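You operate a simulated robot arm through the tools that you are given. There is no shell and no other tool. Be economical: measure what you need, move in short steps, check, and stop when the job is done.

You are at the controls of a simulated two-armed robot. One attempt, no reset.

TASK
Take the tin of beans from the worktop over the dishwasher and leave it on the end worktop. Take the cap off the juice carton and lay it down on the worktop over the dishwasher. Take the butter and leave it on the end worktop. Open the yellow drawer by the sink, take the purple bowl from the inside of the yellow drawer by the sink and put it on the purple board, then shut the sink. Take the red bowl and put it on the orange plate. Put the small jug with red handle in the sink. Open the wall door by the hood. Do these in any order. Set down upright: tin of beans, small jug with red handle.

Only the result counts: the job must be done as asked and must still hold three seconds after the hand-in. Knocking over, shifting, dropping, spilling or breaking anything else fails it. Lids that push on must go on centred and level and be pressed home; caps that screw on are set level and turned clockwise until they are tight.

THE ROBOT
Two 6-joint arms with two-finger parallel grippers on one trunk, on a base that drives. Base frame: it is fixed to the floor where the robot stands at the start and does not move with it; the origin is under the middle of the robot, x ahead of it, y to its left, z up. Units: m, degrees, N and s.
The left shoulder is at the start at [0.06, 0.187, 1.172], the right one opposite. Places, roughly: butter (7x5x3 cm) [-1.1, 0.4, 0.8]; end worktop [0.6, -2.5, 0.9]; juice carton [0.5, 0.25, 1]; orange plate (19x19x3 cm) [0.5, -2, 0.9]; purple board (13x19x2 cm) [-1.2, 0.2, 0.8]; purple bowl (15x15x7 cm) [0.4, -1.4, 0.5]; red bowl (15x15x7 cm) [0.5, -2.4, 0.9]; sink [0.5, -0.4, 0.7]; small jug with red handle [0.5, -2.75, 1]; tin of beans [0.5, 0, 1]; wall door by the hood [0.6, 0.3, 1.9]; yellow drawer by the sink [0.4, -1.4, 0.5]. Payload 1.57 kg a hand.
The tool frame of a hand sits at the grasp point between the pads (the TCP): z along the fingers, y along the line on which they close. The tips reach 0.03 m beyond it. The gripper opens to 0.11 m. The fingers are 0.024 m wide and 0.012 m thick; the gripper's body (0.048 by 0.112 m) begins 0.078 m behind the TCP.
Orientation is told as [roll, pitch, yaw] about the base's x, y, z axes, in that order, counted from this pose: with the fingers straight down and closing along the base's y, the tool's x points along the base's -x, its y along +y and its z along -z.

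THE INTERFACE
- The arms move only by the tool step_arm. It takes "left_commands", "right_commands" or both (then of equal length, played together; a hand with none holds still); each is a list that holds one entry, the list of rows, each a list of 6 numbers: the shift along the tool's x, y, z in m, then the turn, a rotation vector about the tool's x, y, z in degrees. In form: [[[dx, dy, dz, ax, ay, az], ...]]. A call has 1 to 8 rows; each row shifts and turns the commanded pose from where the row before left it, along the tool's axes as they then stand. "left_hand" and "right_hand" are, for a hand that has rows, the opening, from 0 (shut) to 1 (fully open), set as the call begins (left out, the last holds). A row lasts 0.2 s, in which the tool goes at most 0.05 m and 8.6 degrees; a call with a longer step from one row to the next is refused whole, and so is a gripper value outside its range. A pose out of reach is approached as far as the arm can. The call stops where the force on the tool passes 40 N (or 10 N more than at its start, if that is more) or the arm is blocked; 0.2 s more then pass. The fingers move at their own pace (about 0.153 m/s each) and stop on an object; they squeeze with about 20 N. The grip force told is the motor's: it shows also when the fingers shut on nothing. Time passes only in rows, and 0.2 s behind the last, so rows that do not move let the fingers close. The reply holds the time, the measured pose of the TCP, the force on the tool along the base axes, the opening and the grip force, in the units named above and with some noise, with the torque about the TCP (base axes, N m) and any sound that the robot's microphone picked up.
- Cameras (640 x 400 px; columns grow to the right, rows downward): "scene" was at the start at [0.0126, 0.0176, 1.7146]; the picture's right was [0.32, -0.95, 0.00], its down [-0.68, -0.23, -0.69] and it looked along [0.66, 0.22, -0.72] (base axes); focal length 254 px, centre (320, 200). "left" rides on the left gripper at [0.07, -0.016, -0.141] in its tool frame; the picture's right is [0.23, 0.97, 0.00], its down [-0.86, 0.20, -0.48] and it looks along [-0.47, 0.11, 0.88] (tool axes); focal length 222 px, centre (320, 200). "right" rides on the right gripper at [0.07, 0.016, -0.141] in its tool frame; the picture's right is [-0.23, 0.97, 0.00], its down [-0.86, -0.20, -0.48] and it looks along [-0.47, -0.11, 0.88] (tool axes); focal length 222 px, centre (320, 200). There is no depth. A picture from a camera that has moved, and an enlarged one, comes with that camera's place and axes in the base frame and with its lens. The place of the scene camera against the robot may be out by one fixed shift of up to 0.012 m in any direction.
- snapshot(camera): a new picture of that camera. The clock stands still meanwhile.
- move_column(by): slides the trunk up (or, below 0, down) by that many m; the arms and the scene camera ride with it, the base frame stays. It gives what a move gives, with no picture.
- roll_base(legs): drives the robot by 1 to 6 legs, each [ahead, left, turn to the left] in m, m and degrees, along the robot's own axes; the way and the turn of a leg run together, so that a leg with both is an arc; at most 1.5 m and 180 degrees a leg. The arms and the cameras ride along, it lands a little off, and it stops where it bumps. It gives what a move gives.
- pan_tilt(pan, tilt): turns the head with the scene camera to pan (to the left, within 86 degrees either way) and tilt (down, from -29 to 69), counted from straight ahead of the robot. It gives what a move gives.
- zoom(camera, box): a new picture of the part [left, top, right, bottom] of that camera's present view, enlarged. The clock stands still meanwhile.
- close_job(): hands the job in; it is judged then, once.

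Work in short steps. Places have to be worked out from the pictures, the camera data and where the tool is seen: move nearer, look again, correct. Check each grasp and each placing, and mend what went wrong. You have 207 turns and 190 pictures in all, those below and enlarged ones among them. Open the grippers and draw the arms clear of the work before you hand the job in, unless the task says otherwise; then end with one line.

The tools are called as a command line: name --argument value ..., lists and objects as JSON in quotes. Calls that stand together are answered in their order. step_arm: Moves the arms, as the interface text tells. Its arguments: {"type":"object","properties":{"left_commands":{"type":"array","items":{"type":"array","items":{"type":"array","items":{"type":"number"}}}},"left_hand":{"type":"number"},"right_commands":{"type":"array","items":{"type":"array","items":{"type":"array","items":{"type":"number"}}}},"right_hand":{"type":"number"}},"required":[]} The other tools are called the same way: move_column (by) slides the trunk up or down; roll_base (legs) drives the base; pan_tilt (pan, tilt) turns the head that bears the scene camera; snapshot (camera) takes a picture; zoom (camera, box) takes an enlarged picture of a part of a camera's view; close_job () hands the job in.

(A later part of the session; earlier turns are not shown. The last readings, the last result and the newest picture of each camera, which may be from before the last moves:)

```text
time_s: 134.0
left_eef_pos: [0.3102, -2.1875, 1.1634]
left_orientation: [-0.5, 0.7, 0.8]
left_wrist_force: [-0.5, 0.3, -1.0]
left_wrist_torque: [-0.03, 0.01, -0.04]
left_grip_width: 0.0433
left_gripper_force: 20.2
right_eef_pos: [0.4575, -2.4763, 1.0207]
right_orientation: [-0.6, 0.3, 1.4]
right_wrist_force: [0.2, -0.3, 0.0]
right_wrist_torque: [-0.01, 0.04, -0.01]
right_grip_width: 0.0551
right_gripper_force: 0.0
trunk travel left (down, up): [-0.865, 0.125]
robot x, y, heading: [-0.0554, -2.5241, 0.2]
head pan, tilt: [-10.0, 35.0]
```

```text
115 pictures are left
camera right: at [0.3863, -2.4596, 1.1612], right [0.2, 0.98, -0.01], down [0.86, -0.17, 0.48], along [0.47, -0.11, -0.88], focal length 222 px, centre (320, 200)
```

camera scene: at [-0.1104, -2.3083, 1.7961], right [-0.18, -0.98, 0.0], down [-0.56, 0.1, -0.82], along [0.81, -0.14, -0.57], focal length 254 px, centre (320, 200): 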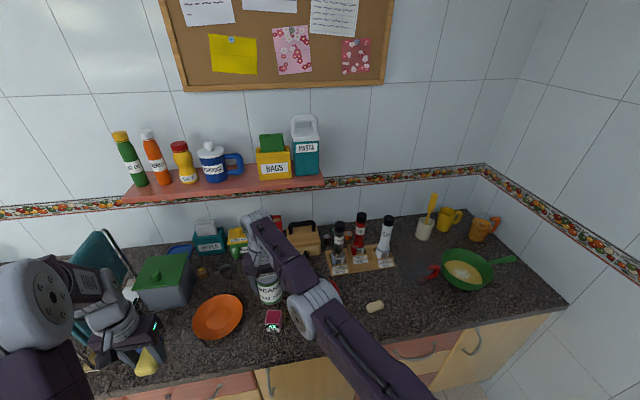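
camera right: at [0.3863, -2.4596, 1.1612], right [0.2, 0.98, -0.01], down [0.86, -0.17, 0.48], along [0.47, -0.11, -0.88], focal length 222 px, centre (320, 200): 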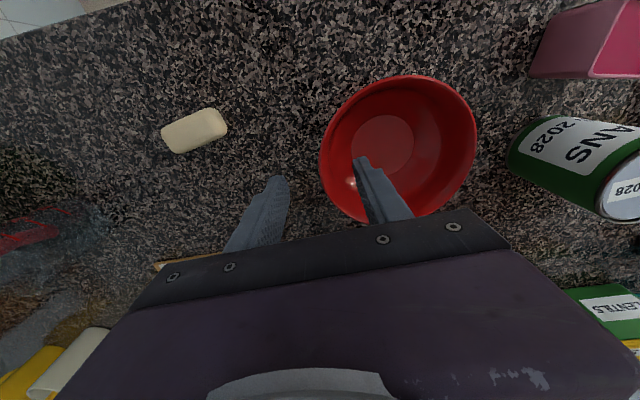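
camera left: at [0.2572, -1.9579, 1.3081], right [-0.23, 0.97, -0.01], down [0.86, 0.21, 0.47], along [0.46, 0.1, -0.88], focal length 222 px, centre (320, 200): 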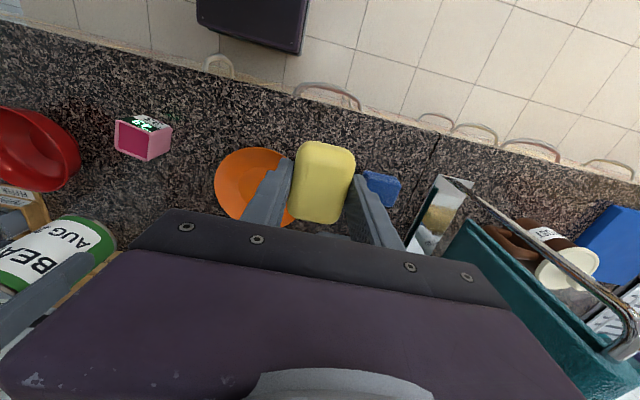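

The fingers straddle the right rim. Lower 5 cm and close.

step_arm --right_commands '[[[0, 0, 0.03, 0, 0, 0], [0, 0, 0.022, 0, 0, 0]]]'

step_arm --right_commands '[[[0, 0, 0, 0, 0, 0], [0, 0, 0, 0, 0, 0], [0, 0, 0, 0, 0, 0]]]' --right_hand 0

snapshot --camera "right"

```text
time_s: 134.6
left_eef_pos: [0.3092, -2.1868, 1.1647]
left_orientation: [-0.4, 0.7, 0.8]
left_wrist_force: [0.1, 0.0, -0.4]
left_wrist_torque: [0.0, 0.02, -0.02]
left_grip_width: 0.0432
left_gripper_force: 20.1
right_eef_pos: [0.4567, -2.4774, 0.9681]
right_orientation: [-0.6, 0.0, 1.6]
right_wrist_force: [0.8, -0.7, 0.0]
right_wrist_torque: [-0.02, 0.02, 0.0]
right_grip_width: 0.0548
right_gripper_force: 0.0
trunk travel left (down, up): [-0.865, 0.125]
robot x, y, heading: [-0.0552, -2.5227, 0.2]
head pan, tilt: [-10.0, 35.0]
```

```text
time_s: 135.4
left_eef_pos: [0.3068, -2.188, 1.1656]
left_orientation: [-0.4, 0.5, 0.8]
left_wrist_force: [-1.1, 0.1, -0.8]
left_wrist_torque: [0.01, 0.03, 0.01]
left_grip_width: 0.0434
left_gripper_force: 20.4
right_eef_pos: [0.4553, -2.4774, 0.9694]
right_orientation: [-0.5, 0.0, 1.5]
right_wrist_force: [0.3, -0.2, 7.9]
right_wrist_torque: [0.54, 0.29, -0.08]
right_grip_width: 0.0118
right_gripper_force: 19.6
trunk travel left (down, up): [-0.865, 0.125]
robot x, y, heading: [-0.0577, -2.524, 0.3]
head pan, tilt: [-10.0, 35.0]
```

```text
114 pictures are left
camera right: at [0.3843, -2.4615, 1.1114], right [0.2, 0.98, -0.01], down [0.86, -0.17, 0.48], along [0.47, -0.1, -0.88], focal length 222 px, centre (320, 200)
```

right: 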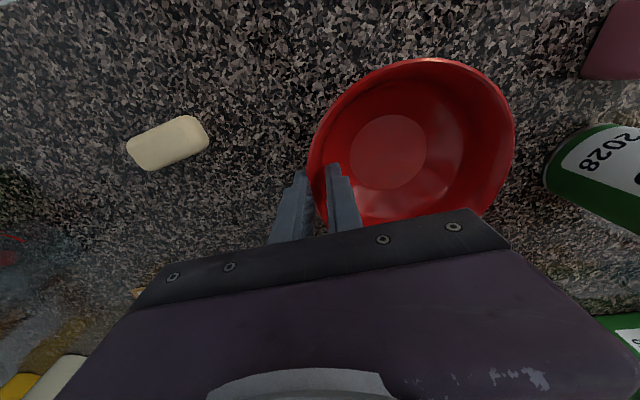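

Gripped the rim (12 mm). Lift and check.

step_arm --right_commands '[[[0, 0, -0.02, 0, 0, 0], [0, 0, -0.03, 0, 0, 0], [0, 0, -0.05, 0, 0, 0], [0, 0, -0.05, 0, 0, 0]]]'

snapshot --camera "right"

```text
time_s: 136.4
left_eef_pos: [0.3067, -2.1872, 1.1638]
left_orientation: [-0.6, 0.6, 0.8]
left_wrist_force: [-0.4, -0.7, -0.3]
left_wrist_torque: [0.02, -0.01, 0.0]
left_grip_width: 0.0433
left_gripper_force: 20.0
right_eef_pos: [0.4533, -2.4745, 1.1213]
right_orientation: [-0.7, 0.0, 1.5]
right_wrist_force: [-0.3, 0.2, -1.8]
right_wrist_torque: [-0.1, 0.01, -0.01]
right_grip_width: 0.0034
right_gripper_force: 19.6
trunk travel left (down, up): [-0.865, 0.125]
robot x, y, heading: [-0.0554, -2.5224, 0.2]
head pan, tilt: [-10.0, 35.0]
```

```text
113 pictures are left
camera right: at [0.3822, -2.458, 1.263], right [0.2, 0.98, -0.01], down [0.86, -0.17, 0.48], along [0.47, -0.1, -0.88], focal length 222 px, centre (320, 200)
```

right: 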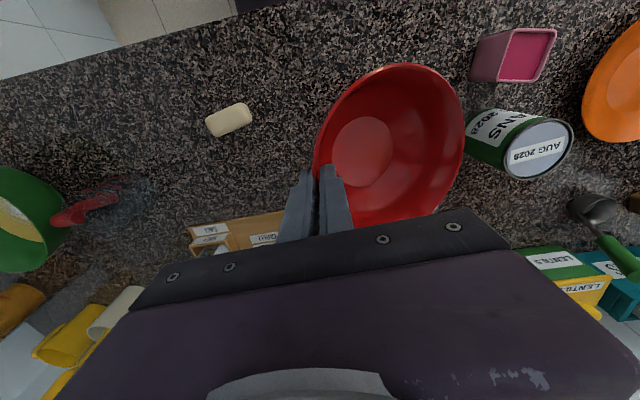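

The bowl hangs tilted in the pinch. I look from the scene camera to judge the tilt.

zoom --camera "scene" --box '[180, 200, 400, 340]'

```text
2.86 times, centred on (290, 270) of scene
camera zoom: at [-0.0337, -2.5452, 1.7959], right [-0.17, -0.99, 0.0], down [-0.56, 0.1, -0.82], along [0.81, -0.14, -0.57], focal length 724 px, centre (406, 0)
```

zoom: 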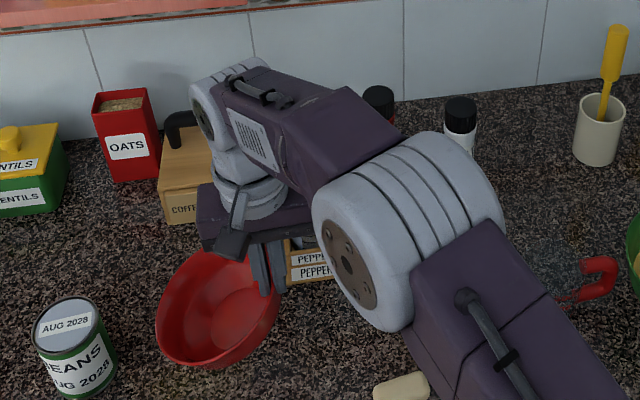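

I'll put the butter down first, since the left hand is close: spot (0.37, −2.33). Pull the right hand back a bit, shift right 14 cm and extend the left arm.

step_arm --right_commands '[[[0.03, 0, -0.02, 0, 0, 0], [0.03, 0, -0.01, 0, 0, 0]]]'

roll_base --legs '[[0, -0.145, 0]]'

step_arm --left_commands '[[[-0.03, 0, 0.03, 0, 0, 0], [-0.03, 0, 0.03, 0, 0, 0]]]'

snapshot --camera "left"

```text
time_s: 137.0
left_eef_pos: [0.305, -2.1883, 1.167]
left_orientation: [-0.4, 0.4, 0.7]
left_wrist_force: [-0.3, 0.4, 0.4]
left_wrist_torque: [0.06, -0.03, -0.03]
left_grip_width: 0.0434
left_gripper_force: 20.4
right_eef_pos: [0.3902, -2.4755, 1.1512]
right_orientation: [-0.5, 0.0, 1.6]
right_wrist_force: [-0.4, 0.5, -2.1]
right_wrist_torque: [-0.06, -0.01, 0.02]
right_grip_width: 0.0034
right_gripper_force: 20.2
trunk travel left (down, up): [-0.865, 0.125]
robot x, y, heading: [-0.0561, -2.5244, 0.3]
head pan, tilt: [-10.0, 35.0]
```

```text
time_s: 138.4
left_eef_pos: [0.3081, -2.3354, 1.1645]
left_orientation: [-0.7, 0.6, 0.7]
left_wrist_force: [-1.5, 0.6, -0.8]
left_wrist_torque: [-0.01, 0.0, 0.0]
left_grip_width: 0.043
left_gripper_force: 20.0
right_eef_pos: [0.3944, -2.6248, 1.1493]
right_orientation: [-0.7, 0.1, 1.4]
right_wrist_force: [0.0, -0.1, -1.9]
right_wrist_torque: [-0.08, 0.01, -0.05]
right_grip_width: 0.0036
right_gripper_force: 19.9
trunk travel left (down, up): [-0.865, 0.125]
robot x, y, heading: [-0.0569, -2.6736, -0.1]
head pan, tilt: [-10.0, 35.0]
```

```text
time_s: 139.0
left_eef_pos: [0.3706, -2.339, 1.1037]
left_orientation: [-0.5, 0.7, 0.7]
left_wrist_force: [1.3, 0.1, -0.8]
left_wrist_torque: [-0.02, 0.02, 0.0]
left_grip_width: 0.0433
left_gripper_force: 19.8
right_eef_pos: [0.3974, -2.6243, 1.1498]
right_orientation: [-0.5, 0.1, 1.4]
right_wrist_force: [0.4, 0.4, -2.4]
right_wrist_torque: [-0.13, 0.02, 0.03]
right_grip_width: 0.0036
right_gripper_force: 20.0
trunk travel left (down, up): [-0.865, 0.125]
robot x, y, heading: [-0.056, -2.6744, 0.1]
head pan, tilt: [-10.0, 35.0]
```

```text
111 pictures are left
camera left: at [0.3029, -2.3543, 1.2452], right [-0.24, 0.97, -0.01], down [0.86, 0.21, 0.47], along [0.45, 0.11, -0.89], focal length 222 px, centre (320, 200)
```

left: 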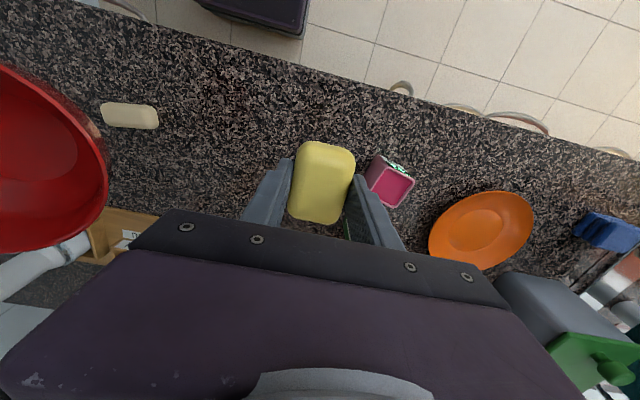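

Clear spot between pink box and soap. Lower butter to the worktop (TCP ≈0.932).

step_arm --left_commands '[[[0, -0.01, 0.045, 0, 0, 0], [0, 0, 0.05, 0, 0, 0], [0, 0, 0.05, 0, 0, 0], [0, 0, 0.02, 0, 0, 0]]]'

step_arm --left_commands '[[[0, 0, 0.004, 0, 0, 0], [0, 0, 0.003, 0, 0, 0]]]'

```text
time_s: 140.0
left_eef_pos: [0.3675, -2.3502, 0.9395]
left_orientation: [-0.2, 0.6, 0.7]
left_wrist_force: [-0.2, 0.2, -1.1]
left_wrist_torque: [-0.02, -0.01, 0.0]
left_grip_width: 0.0432
left_gripper_force: 19.9
right_eef_pos: [0.395, -2.627, 1.1504]
right_orientation: [-0.5, 0.1, 1.6]
right_wrist_force: [-0.3, 0.2, -2.4]
right_wrist_torque: [-0.11, 0.01, 0.01]
right_grip_width: 0.0036
right_gripper_force: 20.1
trunk travel left (down, up): [-0.865, 0.125]
robot x, y, heading: [-0.0565, -2.6733, 0.2]
head pan, tilt: [-10.0, 35.0]
```

```text
time_s: 140.6
left_eef_pos: [0.3675, -2.3489, 0.9324]
left_orientation: [-0.5, 0.6, 0.6]
left_wrist_force: [-0.1, -0.1, -0.2]
left_wrist_torque: [0.01, -0.01, -0.03]
left_grip_width: 0.0435
left_gripper_force: 20.2
right_eef_pos: [0.3945, -2.6261, 1.1492]
right_orientation: [-0.5, 0.0, 1.5]
right_wrist_force: [0.2, 0.0, -1.9]
right_wrist_torque: [-0.1, 0.0, 0.0]
right_grip_width: 0.0035
right_gripper_force: 20.2
trunk travel left (down, up): [-0.865, 0.125]
robot x, y, heading: [-0.0516, -2.6705, 0.1]
head pan, tilt: [-10.0, 35.0]
```

step_arm --left_commands '[[[0, 0, 0.002, 0, 0, 0], [0, 0, 0.002, 0, 0, 0]]]'

```text
time_s: 141.2
left_eef_pos: [0.3669, -2.3496, 0.9293]
left_orientation: [-0.3, 0.4, 0.7]
left_wrist_force: [-0.1, 2.7, 21.8]
left_wrist_torque: [0.37, -0.18, 0.04]
left_grip_width: 0.0436
left_gripper_force: 20.3
right_eef_pos: [0.3924, -2.6266, 1.1506]
right_orientation: [-0.4, 0.1, 1.6]
right_wrist_force: [1.0, 0.7, -2.9]
right_wrist_torque: [-0.12, 0.02, -0.01]
right_grip_width: 0.0036
right_gripper_force: 19.9
trunk travel left (down, up): [-0.865, 0.125]
robot x, y, heading: [-0.0562, -2.6713, 0.2]
head pan, tilt: [-10.0, 35.0]
```

Contact (22 N). Release with a modest opening and lift.

step_arm --left_commands '[[[0, 0, -0.002, 0, 0, 0], [0, 0, 0, 0, 0, 0]]]' --left_hand 0.6

step_arm --left_commands '[[[0, 0, -0.04, 0, 0, 0], [0, 0, -0.05, 0, 0, 0], [0, 0, -0.05, 0, 0, 0], [0.04, 0, -0.03, 0, 0, 0], [0.045, 0, -0.02, 0, 0, 0], [0.045, 0, -0.02, 0, 0, 0]]]'

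snapshot --camera "left"

```text
time_s: 141.8
left_eef_pos: [0.3663, -2.3499, 0.9314]
left_orientation: [-0.4, 0.6, 0.7]
left_wrist_force: [1.3, -6.6, 6.6]
left_wrist_torque: [0.12, -0.16, -0.1]
left_grip_width: 0.0596
left_gripper_force: 0.0
right_eef_pos: [0.3934, -2.6267, 1.1504]
right_orientation: [-0.5, -0.1, 1.5]
right_wrist_force: [0.0, 0.1, -1.6]
right_wrist_torque: [-0.1, 0.0, -0.01]
right_grip_width: 0.0034
right_gripper_force: 19.8
trunk travel left (down, up): [-0.865, 0.125]
robot x, y, heading: [-0.0572, -2.6792, 0.2]
head pan, tilt: [-10.0, 35.0]
```

```text
time_s: 143.2
left_eef_pos: [0.2353, -2.3492, 1.1414]
left_orientation: [-0.4, 0.5, 0.7]
left_wrist_force: [-0.5, -0.4, -0.5]
left_wrist_torque: [0.0, 0.01, 0.02]
left_grip_width: 0.066
left_gripper_force: 0.1
right_eef_pos: [0.3925, -2.6276, 1.151]
right_orientation: [-0.5, -0.1, 1.4]
right_wrist_force: [-0.8, 0.2, -1.9]
right_wrist_torque: [-0.1, -0.01, 0.01]
right_grip_width: 0.0037
right_gripper_force: 19.9
trunk travel left (down, up): [-0.865, 0.125]
robot x, y, heading: [-0.0529, -2.6722, 0.0]
head pan, tilt: [-10.0, 35.0]
```

```text
110 pictures are left
camera left: at [0.1665, -2.3655, 1.2834], right [-0.24, 0.97, 0.0], down [0.86, 0.21, 0.47], along [0.46, 0.11, -0.88], focal length 222 px, centre (320, 200)
```

left: 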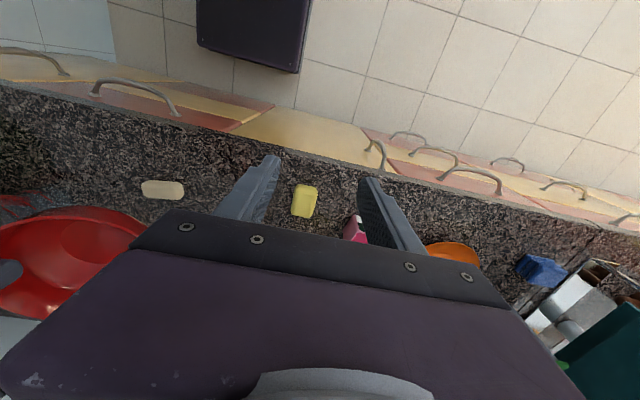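

Butter placed. Now carry the bowl to the plate: back a little, strafe left 54 cm, and counter-roll the hand ~20° to level the bowl.

step_arm --right_commands '[[[0, 0, 0, -7, 0, 0], [0, 0, 0, -7, 0, 0], [0, 0, 0, -6, 0, 0]]]' --left_commands '[[[0.03, 0, -0.02, 0, 0, 0], [0.03, 0, -0.02, 0, 0, 0], [0, 0, 0, 0, 0, 0]]]'

roll_base --legs '[[-0.07, 0, 0], [0, 0.54, 0]]'

snapshot --camera "right"

snapshot --camera "scene"

```text
time_s: 144.0
left_eef_pos: [0.1807, -2.348, 1.1809]
left_orientation: [-0.5, 0.7, 0.7]
left_wrist_force: [0.1, 0.1, 0.7]
left_wrist_torque: [-0.04, 0.05, 0.03]
left_grip_width: 0.066
left_gripper_force: 0.0
right_eef_pos: [0.3955, -2.6258, 1.1504]
right_orientation: [19.5, 0.0, 1.4]
right_wrist_force: [-0.1, 0.1, -2.1]
right_wrist_torque: [-0.11, 0.0, 0.01]
right_grip_width: 0.0035
right_gripper_force: 20.1
trunk travel left (down, up): [-0.865, 0.125]
robot x, y, heading: [-0.0542, -2.6699, 0.1]
head pan, tilt: [-10.0, 35.0]
```

```text
time_s: 147.7
left_eef_pos: [0.1051, -1.8044, 1.1812]
left_orientation: [-0.4, 0.6, 0.9]
left_wrist_force: [-0.4, 0.3, 1.0]
left_wrist_torque: [0.02, -0.01, -0.01]
left_grip_width: 0.0662
left_gripper_force: 0.2
right_eef_pos: [0.3214, -2.0814, 1.1498]
right_orientation: [19.5, 0.1, 1.6]
right_wrist_force: [0.0, -0.1, -1.8]
right_wrist_torque: [-0.14, -0.02, 0.01]
right_grip_width: 0.0034
right_gripper_force: 19.6
trunk travel left (down, up): [-0.865, 0.125]
robot x, y, heading: [-0.1275, -2.1266, 0.4]
head pan, tilt: [-10.0, 35.0]
```

```text
109 pictures are left
camera right: at [0.2519, -2.115, 1.2895], right [0.2, 0.92, 0.33], down [0.87, -0.32, 0.38], along [0.46, 0.2, -0.86], focal length 222 px, centre (320, 200)
```

right: 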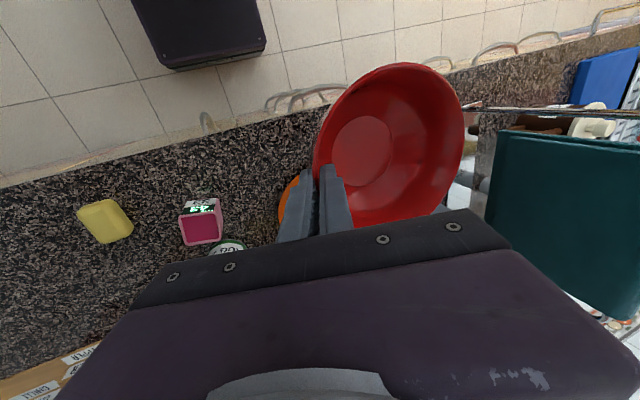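

```text
108 pictures are left
camera scene: at [-0.105, -2.1523, 1.796], right [-0.17, -0.99, 0.0], down [-0.57, 0.1, -0.82], along [0.81, -0.14, -0.57], focal length 254 px, centre (320, 200)
```

scene: 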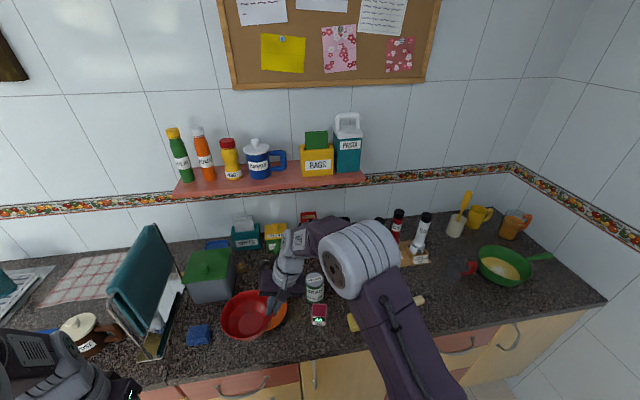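

The bowl looks about level and sits over y≈−2.01. I go forward 9 cm with the base, 5 cm with the arm, to bring it above the plate.

roll_base --legs '[[0.09, 0, 0]]'

step_arm --right_commands '[[[-0.027, -0.004, 0, 0, 0, 0], [-0.026, -0.003, 0, 0, 0, 0]]]'

snapshot --camera "right"

zoom --camera "scene" --box '[160, 220, 360, 360]'

```text
time_s: 148.8
left_eef_pos: [0.1887, -1.803, 1.1832]
left_orientation: [-0.4, 0.3, 0.8]
left_wrist_force: [-0.5, -0.4, -0.1]
left_wrist_torque: [0.0, -0.01, -0.02]
left_grip_width: 0.0659
left_gripper_force: 0.1
right_eef_pos: [0.4058, -2.0801, 1.153]
right_orientation: [19.5, -0.2, 1.6]
right_wrist_force: [-0.6, 0.7, -2.5]
right_wrist_torque: [-0.13, 0.01, -0.01]
right_grip_width: 0.0034
right_gripper_force: 20.4
trunk travel left (down, up): [-0.865, 0.125]
robot x, y, heading: [-0.0422, -2.1254, 0.4]
head pan, tilt: [-10.0, 35.0]
```

```text
time_s: 149.4
left_eef_pos: [0.1925, -1.8031, 1.1823]
left_orientation: [-0.4, 0.6, 0.9]
left_wrist_force: [-1.0, 0.1, -0.1]
left_wrist_torque: [0.01, -0.03, 0.01]
left_grip_width: 0.066
left_gripper_force: 0.3
right_eef_pos: [0.4619, -2.0842, 1.1496]
right_orientation: [19.4, 0.1, 1.8]
right_wrist_force: [0.8, -0.2, -2.2]
right_wrist_torque: [-0.12, -0.03, -0.03]
right_grip_width: 0.0036
right_gripper_force: 20.1
trunk travel left (down, up): [-0.865, 0.125]
robot x, y, heading: [-0.0385, -2.1272, 0.4]
head pan, tilt: [-10.0, 35.0]
```

```text
107 pictures are left
camera right: at [0.3929, -2.1179, 1.2893], right [0.2, 0.92, 0.32], down [0.87, -0.32, 0.38], along [0.46, 0.2, -0.86], focal length 222 px, centre (320, 200)
```

right: 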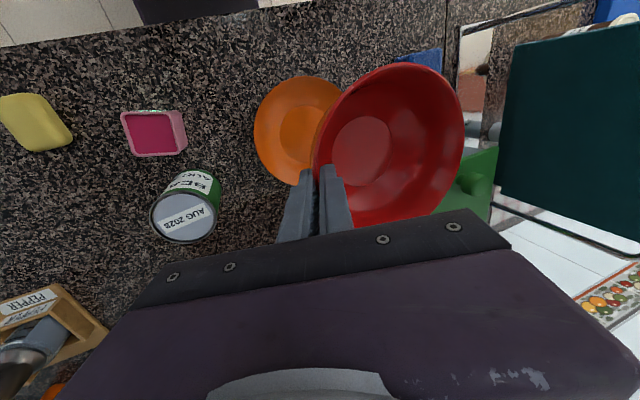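

```text
2.86 times, centred on (260, 290) of scene
camera zoom: at [-0.018, -2.1501, 1.796], right [-0.17, -0.99, 0.0], down [-0.56, 0.1, -0.82], along [0.81, -0.14, -0.57], focal length 724 px, centre (491, -57)
```

zoom: 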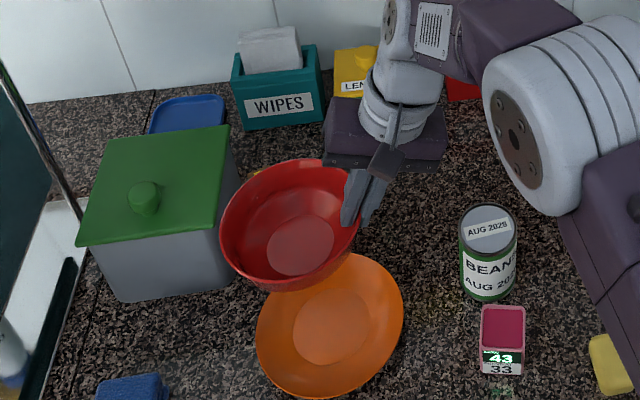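

Plate centre ≈(0.46, −2.025); bowl centre ≈ y −2.013. I shift −1 cm in y and lower vertically (accounting for the roll) to just above the plate.

step_arm --right_commands '[[[0, -0.0094, -0.0033, 0, 0, 0], [0, -0.015, 0.0424, 0, 0, 0], [0, -0.015, 0.0424, 0, 0, 0], [0, -0.012, 0.034, 0, 0, 0]]]'

snapshot --camera "right"

zoom --camera "scene" --box '[160, 240, 360, 380]'

```text
time_s: 150.4
left_eef_pos: [0.1939, -1.8027, 1.1818]
left_orientation: [-0.4, 0.7, 0.9]
left_wrist_force: [0.1, -0.7, -0.2]
left_wrist_torque: [-0.03, 0.01, -0.03]
left_grip_width: 0.0657
left_gripper_force: 0.1
right_eef_pos: [0.4648, -2.0965, 1.0225]
right_orientation: [19.6, 0.2, 1.7]
right_wrist_force: [-0.5, -0.5, -2.4]
right_wrist_torque: [-0.15, 0.01, 0.01]
right_grip_width: 0.0036
right_gripper_force: 20.1
trunk travel left (down, up): [-0.865, 0.125]
robot x, y, heading: [-0.0381, -2.1281, 0.5]
head pan, tilt: [-10.0, 35.0]
```

```text
105 pictures are left
camera right: at [0.3956, -2.1302, 1.1617], right [0.2, 0.92, 0.32], down [0.87, -0.32, 0.38], along [0.46, 0.2, -0.86], focal length 222 px, centre (320, 200)
```

right: 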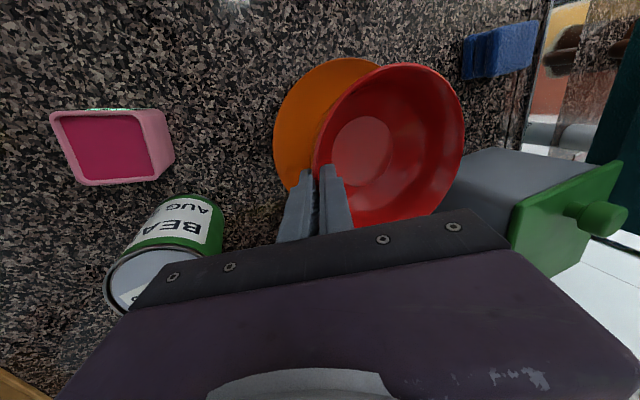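

```text
2.86 times, centred on (260, 310) of scene
camera zoom: at [-0.0151, -2.1501, 1.796], right [-0.17, -0.99, 0.0], down [-0.57, 0.1, -0.82], along [0.81, -0.14, -0.57], focal length 724 px, centre (491, -114)
```

zoom: 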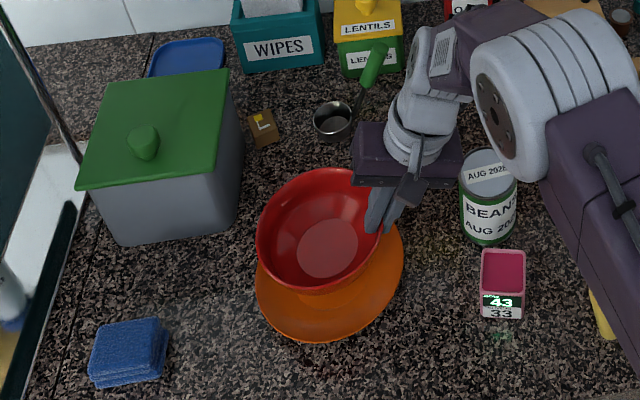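

Bowl and plate centres agree within ~1 cm. Nudge +7 mm in y and lower to contact.

step_arm --right_commands '[[[0, 0.0066, 0.0025, 0, 0, 0], [0, -0.008, 0.0236, 0, 0, 0], [0, -0.0027, 0.0075, 0, 0, 0], [0, -0.0017, 0.0047, 0, 0, 0], [0, -0.0017, 0.0047, 0, 0, 0]]]'

```text
time_s: 151.6
left_eef_pos: [0.1931, -1.8043, 1.1821]
left_orientation: [-0.4, 0.5, 0.9]
left_wrist_force: [1.4, -1.1, 0.7]
left_wrist_torque: [-0.02, -0.02, -0.02]
left_grip_width: 0.0659
left_gripper_force: 0.0
right_eef_pos: [0.4633, -2.088, 0.9821]
right_orientation: [19.6, -0.2, 1.5]
right_wrist_force: [2.6, -1.0, 14.9]
right_wrist_torque: [0.54, 0.15, -0.1]
right_grip_width: 0.004
right_gripper_force: 19.9
trunk travel left (down, up): [-0.865, 0.125]
robot x, y, heading: [-0.0404, -2.1292, 0.5]
head pan, tilt: [-10.0, 35.0]
```

Contact (15 N). Open and withdraw along the finger direction.

step_arm --right_commands '[[[0, 0, 0, 0, 0, 0], [0, 0, 0, 0, 0, 0]]]' --right_hand 0.25

step_arm --right_commands '[[[0, 0, -0.04, 0, 0, 0], [0, 0, -0.045, 0, 0, 0], [0, 0, -0.045, 0, 0, 0]]]'

snapshot --camera "right"

zoom --camera "scene" --box '[160, 240, 360, 380]'

```text
time_s: 152.2
left_eef_pos: [0.1941, -1.8031, 1.1814]
left_orientation: [-0.5, 0.6, 0.8]
left_wrist_force: [-0.3, -0.1, -0.3]
left_wrist_torque: [0.01, 0.04, 0.03]
left_grip_width: 0.0661
left_gripper_force: 0.0
right_eef_pos: [0.4621, -2.0885, 0.9802]
right_orientation: [19.5, 0.1, 1.6]
right_wrist_force: [1.0, 0.3, 0.0]
right_wrist_torque: [0.01, -0.02, 0.0]
right_grip_width: 0.0273
right_gripper_force: 0.1
trunk travel left (down, up): [-0.865, 0.125]
robot x, y, heading: [-0.0383, -2.1261, 0.5]
head pan, tilt: [-10.0, 35.0]
```

```text
time_s: 153.0
left_eef_pos: [0.1932, -1.8033, 1.1809]
left_orientation: [-0.3, 0.6, 1.0]
left_wrist_force: [0.2, 0.0, 0.2]
left_wrist_torque: [0.02, -0.02, 0.05]
left_grip_width: 0.066
left_gripper_force: 0.1
right_eef_pos: [0.464, -2.1311, 1.1042]
right_orientation: [19.3, 0.1, 1.6]
right_wrist_force: [0.4, 1.2, 0.4]
right_wrist_torque: [0.01, 0.0, -0.01]
right_grip_width: 0.0272
right_gripper_force: 0.1
trunk travel left (down, up): [-0.865, 0.125]
robot x, y, heading: [-0.0395, -2.1249, 0.5]
head pan, tilt: [-10.0, 35.0]
```

```text
103 pictures are left
camera right: at [0.3952, -2.1641, 1.2418], right [0.2, 0.92, 0.32], down [0.87, -0.32, 0.38], along [0.46, 0.2, -0.86], focal length 222 px, centre (320, 200)
```

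right: 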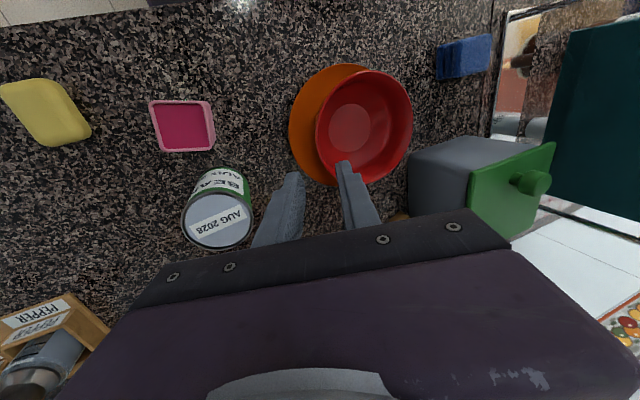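

```text
2.86 times, centred on (260, 310) of scene
camera zoom: at [-0.0169, -2.1501, 1.7959], right [-0.17, -0.99, 0.0], down [-0.57, 0.1, -0.82], along [0.81, -0.14, -0.57], focal length 724 px, centre (491, -114)
```

zoom: 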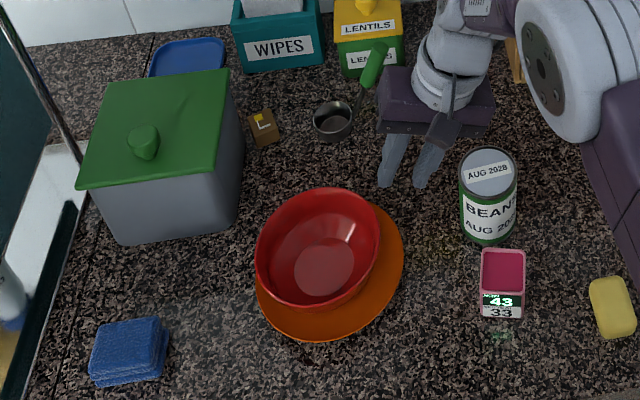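

The bowl sits on the plate. Next the jug: unroll the right hand, raise, back off and strafe right toward it.

step_arm --right_commands '[[[0, 0, -0.04, 0, 0, 0], [0, 0, -0.03, 6.5, 0, 0], [0, 0, 0, 6.5, 0, 0], [0, 0, 0, 6.5, 0, 0]]]' --right_hand 1

roll_base --legs '[[-0.1, 0, 0], [0, -0.65, 0]]'

pan_tilt --pan -15 --tilt 45

snapshot --camera "scene"

snapshot --camera "right"

```text
time_s: 154.0
left_eef_pos: [0.1952, -1.8023, 1.1809]
left_orientation: [-0.4, 0.6, 0.8]
left_wrist_force: [-0.4, 0.0, -0.3]
left_wrist_torque: [0.03, -0.01, 0.0]
left_grip_width: 0.0658
left_gripper_force: 0.0
right_eef_pos: [0.4649, -2.1551, 1.1686]
right_orientation: [-0.3, 0.2, 1.6]
right_wrist_force: [0.3, 0.1, 0.0]
right_wrist_torque: [-0.02, 0.02, -0.04]
right_grip_width: 0.1099
right_gripper_force: 0.1
trunk travel left (down, up): [-0.865, 0.125]
robot x, y, heading: [-0.0379, -2.1241, 0.7]
head pan, tilt: [-10.0, 35.0]
```

```text
time_s: 158.3
left_eef_pos: [0.0979, -2.4329, 1.1811]
left_orientation: [-0.5, 0.7, 1.3]
left_wrist_force: [0.2, -0.1, 1.2]
left_wrist_torque: [0.0, -0.01, 0.01]
left_grip_width: 0.066
left_gripper_force: 0.0
right_eef_pos: [0.3706, -2.7816, 1.1688]
right_orientation: [-0.1, 0.1, 2.0]
right_wrist_force: [1.0, 0.7, 0.1]
right_wrist_torque: [0.01, -0.02, -0.03]
right_grip_width: 0.11
right_gripper_force: 0.0
trunk travel left (down, up): [-0.865, 0.125]
robot x, y, heading: [-0.1342, -2.7565, 0.8]
head pan, tilt: [-10.0, 35.0]
stopped in leg 2: the robot was blocked; the commanded pose is now the measured one
```

```text
time_s: 159.0
left_eef_pos: [0.097, -2.4336, 1.1809]
left_orientation: [-0.5, 0.6, 1.2]
left_wrist_force: [0.4, 0.5, -0.4]
left_wrist_torque: [0.0, -0.04, 0.01]
left_grip_width: 0.0659
left_gripper_force: 0.0
right_eef_pos: [0.37, -2.7839, 1.1687]
right_orientation: [0.0, 0.0, 2.0]
right_wrist_force: [-0.1, 0.4, -0.2]
right_wrist_torque: [-0.03, -0.03, -0.01]
right_grip_width: 0.1103
right_gripper_force: 0.0
trunk travel left (down, up): [-0.865, 0.125]
robot x, y, heading: [-0.1341, -2.7617, 0.8]
head pan, tilt: [-15.0, 45.0]
```

```text
101 pictures are left
camera scene: at [-0.1185, -2.789, 1.7812], right [-0.25, -0.97, 0.0], down [-0.69, 0.17, -0.71], along [0.69, -0.17, -0.71], focal length 254 px, centre (320, 200)
```

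scene: 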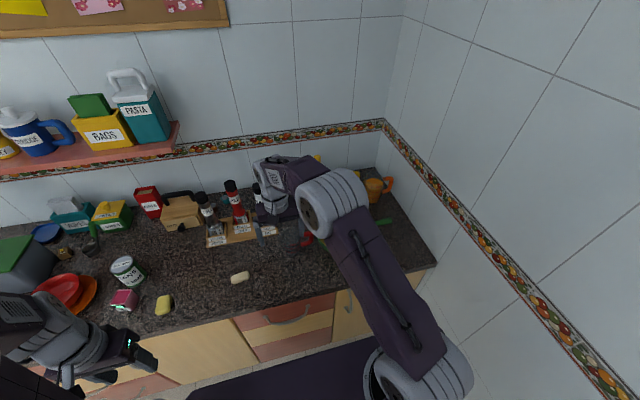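

```text
100 pictures are left
camera right: at [0.2994, -2.7693, 1.31], right [0.19, 0.98, 0.0], down [0.86, -0.17, 0.48], along [0.47, -0.09, -0.88], focal length 222 px, centre (320, 200)
```

right: 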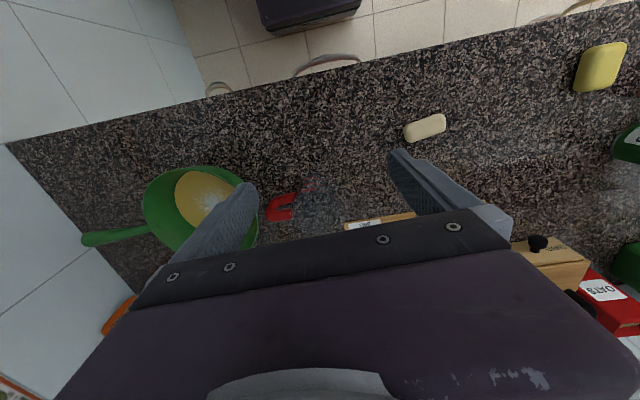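

The robot touched the right-hand wall at y≈−2.76; fine, the jug is right below the hand. Zoom on the jug.

zoom --camera "right" --box '[240, 140, 400, 240]'

zoom --camera "scene" --box '[240, 180, 400, 280]'

```text
4.00 times, centred on (320, 190) of right
camera zoom: at [0.2994, -2.7693, 1.31], right [0.19, 0.98, 0.0], down [0.86, -0.17, 0.48], along [0.47, -0.09, -0.88], focal length 888 px, centre (320, 240)
```

zoom: 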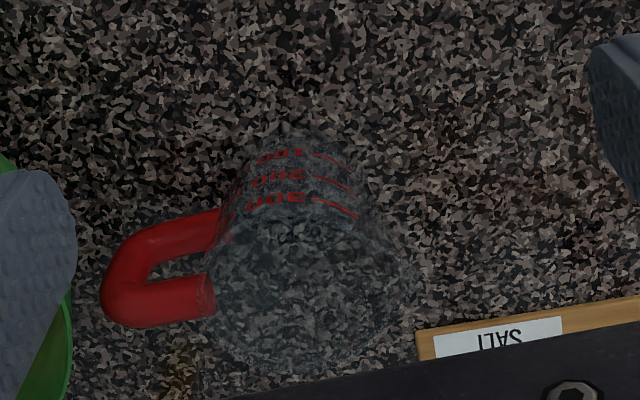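

```text
4.00 times, centred on (320, 230) of scene
camera zoom: at [-0.1185, -2.789, 1.7812], right [-0.25, -0.97, 0.0], down [-0.69, 0.17, -0.71], along [0.69, -0.17, -0.71], focal length 1014 px, centre (320, 80)
```

zoom: 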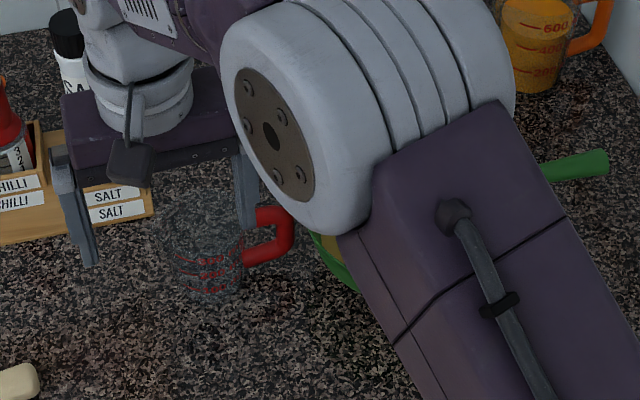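

The jug's centre is ≈(0.48, −2.815) with its handle toward −y, so I'll grip the body along x. First move off the wall, forward 10 cm, and turn the hand 90°.

roll_base --legs '[[0, 0.03, 0], [0.09, 0, -1]]'

step_arm --right_commands '[[[0, 0, 0, 0, 0, 8.5], [0, 0, 0, 0, 0, 8.5], [0, 0, 0, 0, 0, 8.5], [0, 0, 0, 0, 0, 8.5], [0, 0, 0, 0, 0, 8.5], [0, 0, 0, 0, 0, 8.5], [0, 0, 0, 0, 0, 8.5], [0, 0, 0, 0, 0, 8.5]]]'

step_arm --right_commands '[[[0, 0, 0, 0, 0, 8.5], [0, 0, 0, 0, 0, 8.5], [0, 0, 0, 0, 0, 6]]]'

snapshot --camera "right"

```text
time_s: 160.5
left_eef_pos: [0.1863, -2.4088, 1.1836]
left_orientation: [-0.3, 0.3, 0.3]
left_wrist_force: [-0.3, 0.4, -0.2]
left_wrist_torque: [0.04, -0.04, 0.0]
left_grip_width: 0.0664
left_gripper_force: 0.1
right_eef_pos: [0.4532, -2.7636, 1.1714]
right_orientation: [0.0, -0.2, 1.1]
right_wrist_force: [0.0, 0.4, 0.6]
right_wrist_torque: [0.03, -0.02, 0.02]
right_grip_width: 0.11
right_gripper_force: 0.0
trunk travel left (down, up): [-0.865, 0.125]
robot x, y, heading: [-0.0448, -2.7291, -0.2]
head pan, tilt: [-15.0, 45.0]
```

```text
time_s: 162.3
left_eef_pos: [0.1923, -2.4072, 1.1813]
left_orientation: [-0.4, 0.6, 0.1]
left_wrist_force: [0.8, 0.2, 0.1]
left_wrist_torque: [0.03, 0.02, 0.01]
left_grip_width: 0.0659
left_gripper_force: 0.0
right_eef_pos: [0.4582, -2.7614, 1.1675]
right_orientation: [0.1, 0.0, -67.2]
right_wrist_force: [0.1, -0.7, -0.2]
right_wrist_torque: [0.0, -0.02, 0.01]
right_grip_width: 0.1102
right_gripper_force: 0.1
trunk travel left (down, up): [-0.865, 0.125]
robot x, y, heading: [-0.0456, -2.729, -0.4]
head pan, tilt: [-15.0, 45.0]
```

```text
time_s: 163.1
left_eef_pos: [0.1922, -2.4073, 1.181]
left_orientation: [-0.4, 0.7, 0.2]
left_wrist_force: [-0.8, -0.5, 0.2]
left_wrist_torque: [0.01, 0.02, 0.02]
left_grip_width: 0.0659
left_gripper_force: 0.1
right_eef_pos: [0.4586, -2.7619, 1.1681]
right_orientation: [0.0, 0.1, -90.1]
right_wrist_force: [-0.1, 0.1, 0.7]
right_wrist_torque: [0.02, 0.0, -0.01]
right_grip_width: 0.1102
right_gripper_force: 0.1
trunk travel left (down, up): [-0.865, 0.125]
robot x, y, heading: [-0.0469, -2.7292, -0.2]
head pan, tilt: [-15.0, 45.0]
```

```text
97 pictures are left
camera right: at [0.4742, -2.6906, 1.3094], right [0.97, -0.23, 0.0], down [-0.2, -0.85, 0.48], along [-0.11, -0.47, -0.88], focal length 222 px, centre (320, 200)
```

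right: 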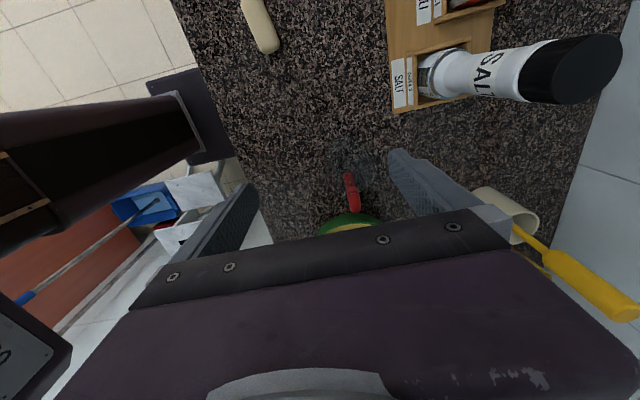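

zoom --camera "right" --box '[280, 110, 420, 230]'

```text
3.33 times, centred on (350, 170) of right
camera zoom: at [0.4742, -2.6906, 1.3094], right [0.97, -0.23, 0.0], down [-0.2, -0.85, 0.48], along [-0.11, -0.47, -0.88], focal length 740 px, centre (220, 300)
```

zoom: 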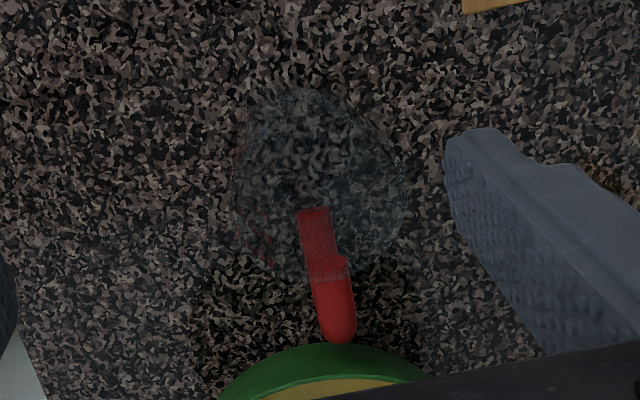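

Jug centre ≈(0.492, −2.817). Move above it and lower so the tips are just above the rim.

step_arm --right_commands '[[[-0.03, 0.018, 0, 0, 0, 0], [-0.025, 0.016, 0, 0, 0, 0], [0, 0, 0.05, 0, 0, 0], [0, 0, 0.05, 0, 0, 0], [0, 0, 0.02, 0, 0, 0]]]'

snapshot --camera "right"

```text
time_s: 164.3
left_eef_pos: [0.1917, -2.4086, 1.1816]
left_orientation: [-0.4, 0.6, 0.2]
left_wrist_force: [-0.4, -0.4, -0.7]
left_wrist_torque: [0.0, 0.03, 0.0]
left_grip_width: 0.0659
left_gripper_force: 0.0
right_eef_pos: [0.4928, -2.8164, 1.0472]
right_orientation: [0.1, 0.1, -90.0]
right_wrist_force: [-0.1, 0.3, 0.2]
right_wrist_torque: [0.01, 0.02, -0.02]
right_grip_width: 0.1101
right_gripper_force: 0.1
trunk travel left (down, up): [-0.865, 0.125]
robot x, y, heading: [-0.0484, -2.7289, -0.2]
head pan, tilt: [-15.0, 45.0]
```

```text
95 pictures are left
camera right: at [0.5086, -2.7467, 1.1889], right [0.97, -0.23, 0.0], down [-0.2, -0.86, 0.48], along [-0.11, -0.47, -0.88], focal length 222 px, centre (320, 200)
```

right: 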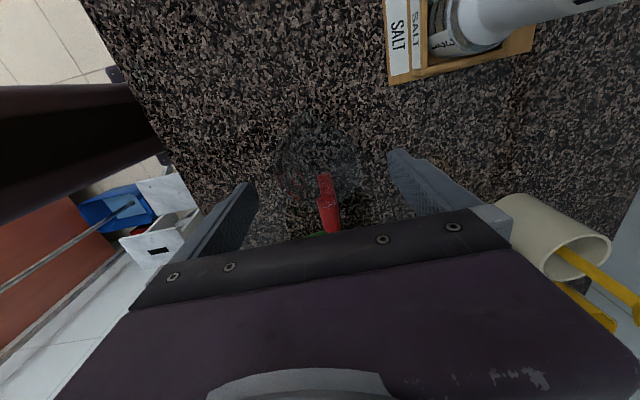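

Centred between the fingers. Lower 9 cm and close.

step_arm --right_commands '[[[0.003, 0.001, 0.03, 0, 0, 0], [0, 0, 0.03, 0, 0, 0], [0, 0, 0.03, 0, 0, 0]]]'

step_arm --right_commands '[[[0, 0, 0, 0, 0, 0], [0, 0, 0, 0, 0, 0], [0, 0, 0, 0, 0, 0]]]' --right_hand 0.3

snapshot --camera "right"

```text
time_s: 165.1
left_eef_pos: [0.1918, -2.4088, 1.1817]
left_orientation: [-0.3, 0.8, 0.2]
left_wrist_force: [-1.6, 0.0, -0.1]
left_wrist_torque: [-0.01, -0.03, 0.0]
left_grip_width: 0.0661
left_gripper_force: 0.1
right_eef_pos: [0.4929, -2.8124, 0.9574]
right_orientation: [-0.1, 0.0, -90.1]
right_wrist_force: [0.9, -0.5, -0.4]
right_wrist_torque: [0.05, -0.03, 0.03]
right_grip_width: 0.1097
right_gripper_force: 0.0
trunk travel left (down, up): [-0.865, 0.125]
robot x, y, heading: [-0.0465, -2.7273, -0.4]
head pan, tilt: [-15.0, 45.0]
```

```text
time_s: 165.9
left_eef_pos: [0.1919, -2.407, 1.1809]
left_orientation: [-0.4, 0.7, 0.2]
left_wrist_force: [-0.1, 0.2, -0.2]
left_wrist_torque: [0.0, 0.0, 0.0]
left_grip_width: 0.066
left_gripper_force: 0.0
right_eef_pos: [0.4937, -2.8108, 0.9587]
right_orientation: [-0.2, 0.0, -89.9]
right_wrist_force: [0.4, 0.9, 0.9]
right_wrist_torque: [0.05, -0.07, 0.02]
right_grip_width: 0.0826
right_gripper_force: 19.5
trunk travel left (down, up): [-0.865, 0.125]
robot x, y, heading: [-0.044, -2.7299, -0.5]
head pan, tilt: [-15.0, 45.0]
```

```text
94 pictures are left
camera right: at [0.5092, -2.742, 1.0989], right [0.97, -0.23, 0.0], down [-0.2, -0.85, 0.48], along [-0.11, -0.47, -0.88], focal length 222 px, centre (320, 200)
```

right: 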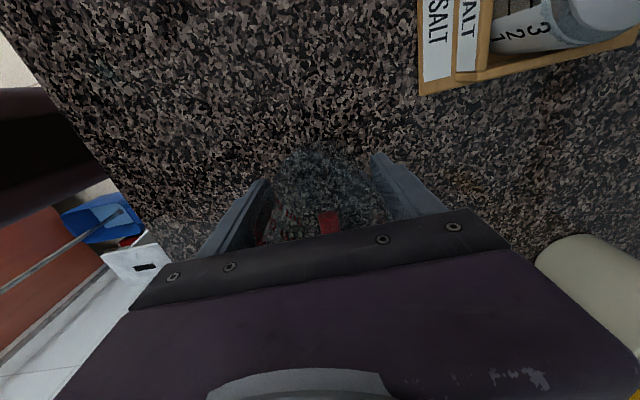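

Gripped at 83 mm. Lift.

step_arm --right_commands '[[[0, 0, -0.02, 0, 0, 0], [0, 0, -0.04, 0, 0, 0], [0, 0, -0.05, 0, 0, 0], [0, 0, -0.05, 0, 0, 0], [0, 0, -0.04, 0, 0, 0]]]'

snapshot --camera "right"

```text
time_s: 167.1
left_eef_pos: [0.1928, -2.4065, 1.1823]
left_orientation: [-0.5, 0.6, 0.2]
left_wrist_force: [-0.5, 0.3, 0.1]
left_wrist_torque: [0.0, 0.01, -0.01]
left_grip_width: 0.066
left_gripper_force: 0.1
right_eef_pos: [0.4909, -2.8138, 1.1592]
right_orientation: [-0.2, 0.0, -90.0]
right_wrist_force: [0.1, 0.0, -1.9]
right_wrist_torque: [0.04, -0.04, 0.01]
right_grip_width: 0.0827
right_gripper_force: 20.2
trunk travel left (down, up): [-0.865, 0.125]
robot x, y, heading: [-0.047, -2.7293, -0.2]
head pan, tilt: [-15.0, 45.0]
```

```text
93 pictures are left
camera right: at [0.5072, -2.7432, 1.3002], right [0.97, -0.23, 0.0], down [-0.2, -0.85, 0.48], along [-0.11, -0.47, -0.88], focal length 222 px, centre (320, 200)
```

right: 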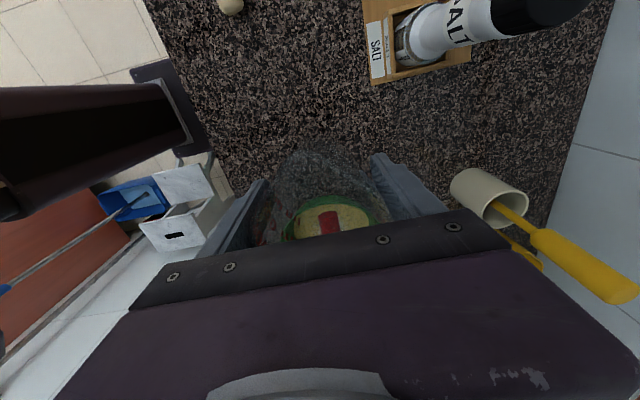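

Jug is held. Back off and strafe left to the sink.

roll_base --legs '[[-0.3, 0, 0], [0, 1.2, 0], [0, 1.15, 0]]'

pan_tilt --pan 0 --tilt 50

snapshot --camera "scene"

```text
time_s: 180.3
left_eef_pos: [-0.1091, -0.0447, 1.1808]
left_orientation: [-0.4, 0.7, 0.8]
left_wrist_force: [-0.4, -0.1, -0.2]
left_wrist_torque: [0.02, 0.03, 0.01]
left_grip_width: 0.066
left_gripper_force: 0.0
right_eef_pos: [0.1952, -0.4475, 1.1583]
right_orientation: [-0.2, -0.1, -89.4]
right_wrist_force: [0.4, 0.4, -2.7]
right_wrist_torque: [0.1, -0.01, 0.01]
right_grip_width: 0.0824
right_gripper_force: 20.2
trunk travel left (down, up): [-0.865, 0.125]
robot x, y, heading: [-0.3442, -0.3678, 0.2]
head pan, tilt: [-15.0, 45.0]
```

```text
time_s: 181.1
left_eef_pos: [-0.1091, -0.0436, 1.1817]
left_orientation: [-0.5, 0.7, 0.7]
left_wrist_force: [-0.4, 0.8, -0.4]
left_wrist_torque: [-0.01, -0.03, -0.04]
left_grip_width: 0.0656
left_gripper_force: 0.0
right_eef_pos: [0.1954, -0.4486, 1.1588]
right_orientation: [-0.1, 0.0, -89.5]
right_wrist_force: [0.3, 0.5, -2.6]
right_wrist_torque: [0.06, -0.03, 0.0]
right_grip_width: 0.0825
right_gripper_force: 19.9
trunk travel left (down, up): [-0.865, 0.125]
robot x, y, heading: [-0.3388, -0.3671, -0.0]
head pan, tilt: [0.0, 50.0]
```

```text
92 pictures are left
camera scene: at [-0.3293, -0.3759, 1.7743], right [0.0, -1.0, 0.0], down [-0.77, 0.0, -0.64], along [0.64, 0.0, -0.77], focal length 254 px, centre (320, 200)
```

scene: 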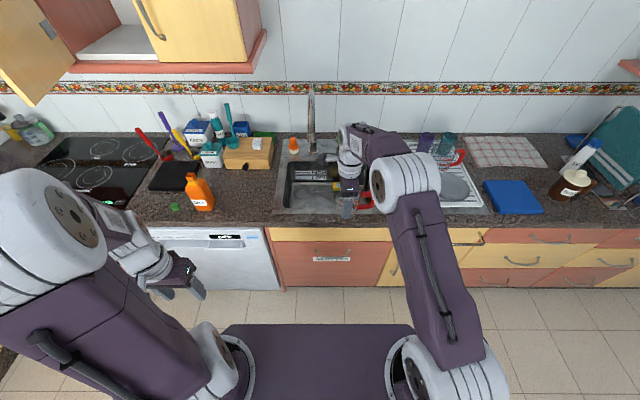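

Zoom on the sink to map the basin, faucet and contents.

zoom --camera "scene" --box '[260, 80, 480, 230]'

snapshot --camera "right"

```text
2.67 times, centred on (370, 155) of scene
camera zoom: at [-0.3293, -0.3759, 1.7743], right [0.0, -1.0, 0.0], down [-0.77, 0.0, -0.64], along [0.64, 0.0, -0.77], focal length 676 px, centre (187, 320)
```

zoom: 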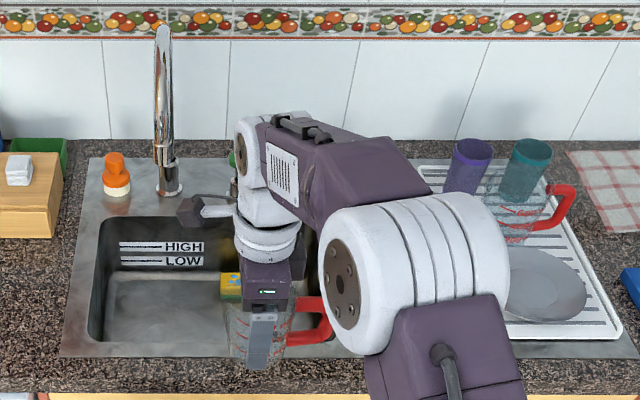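

```text
90 pictures are left
camera right: at [0.2104, -0.3772, 1.2994], right [0.98, -0.22, 0.0], down [-0.19, -0.86, 0.48], along [-0.11, -0.47, -0.88], focal length 222 px, centre (320, 200)
```

right: 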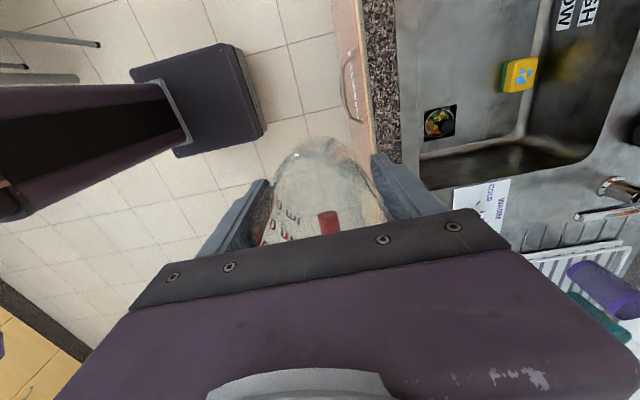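

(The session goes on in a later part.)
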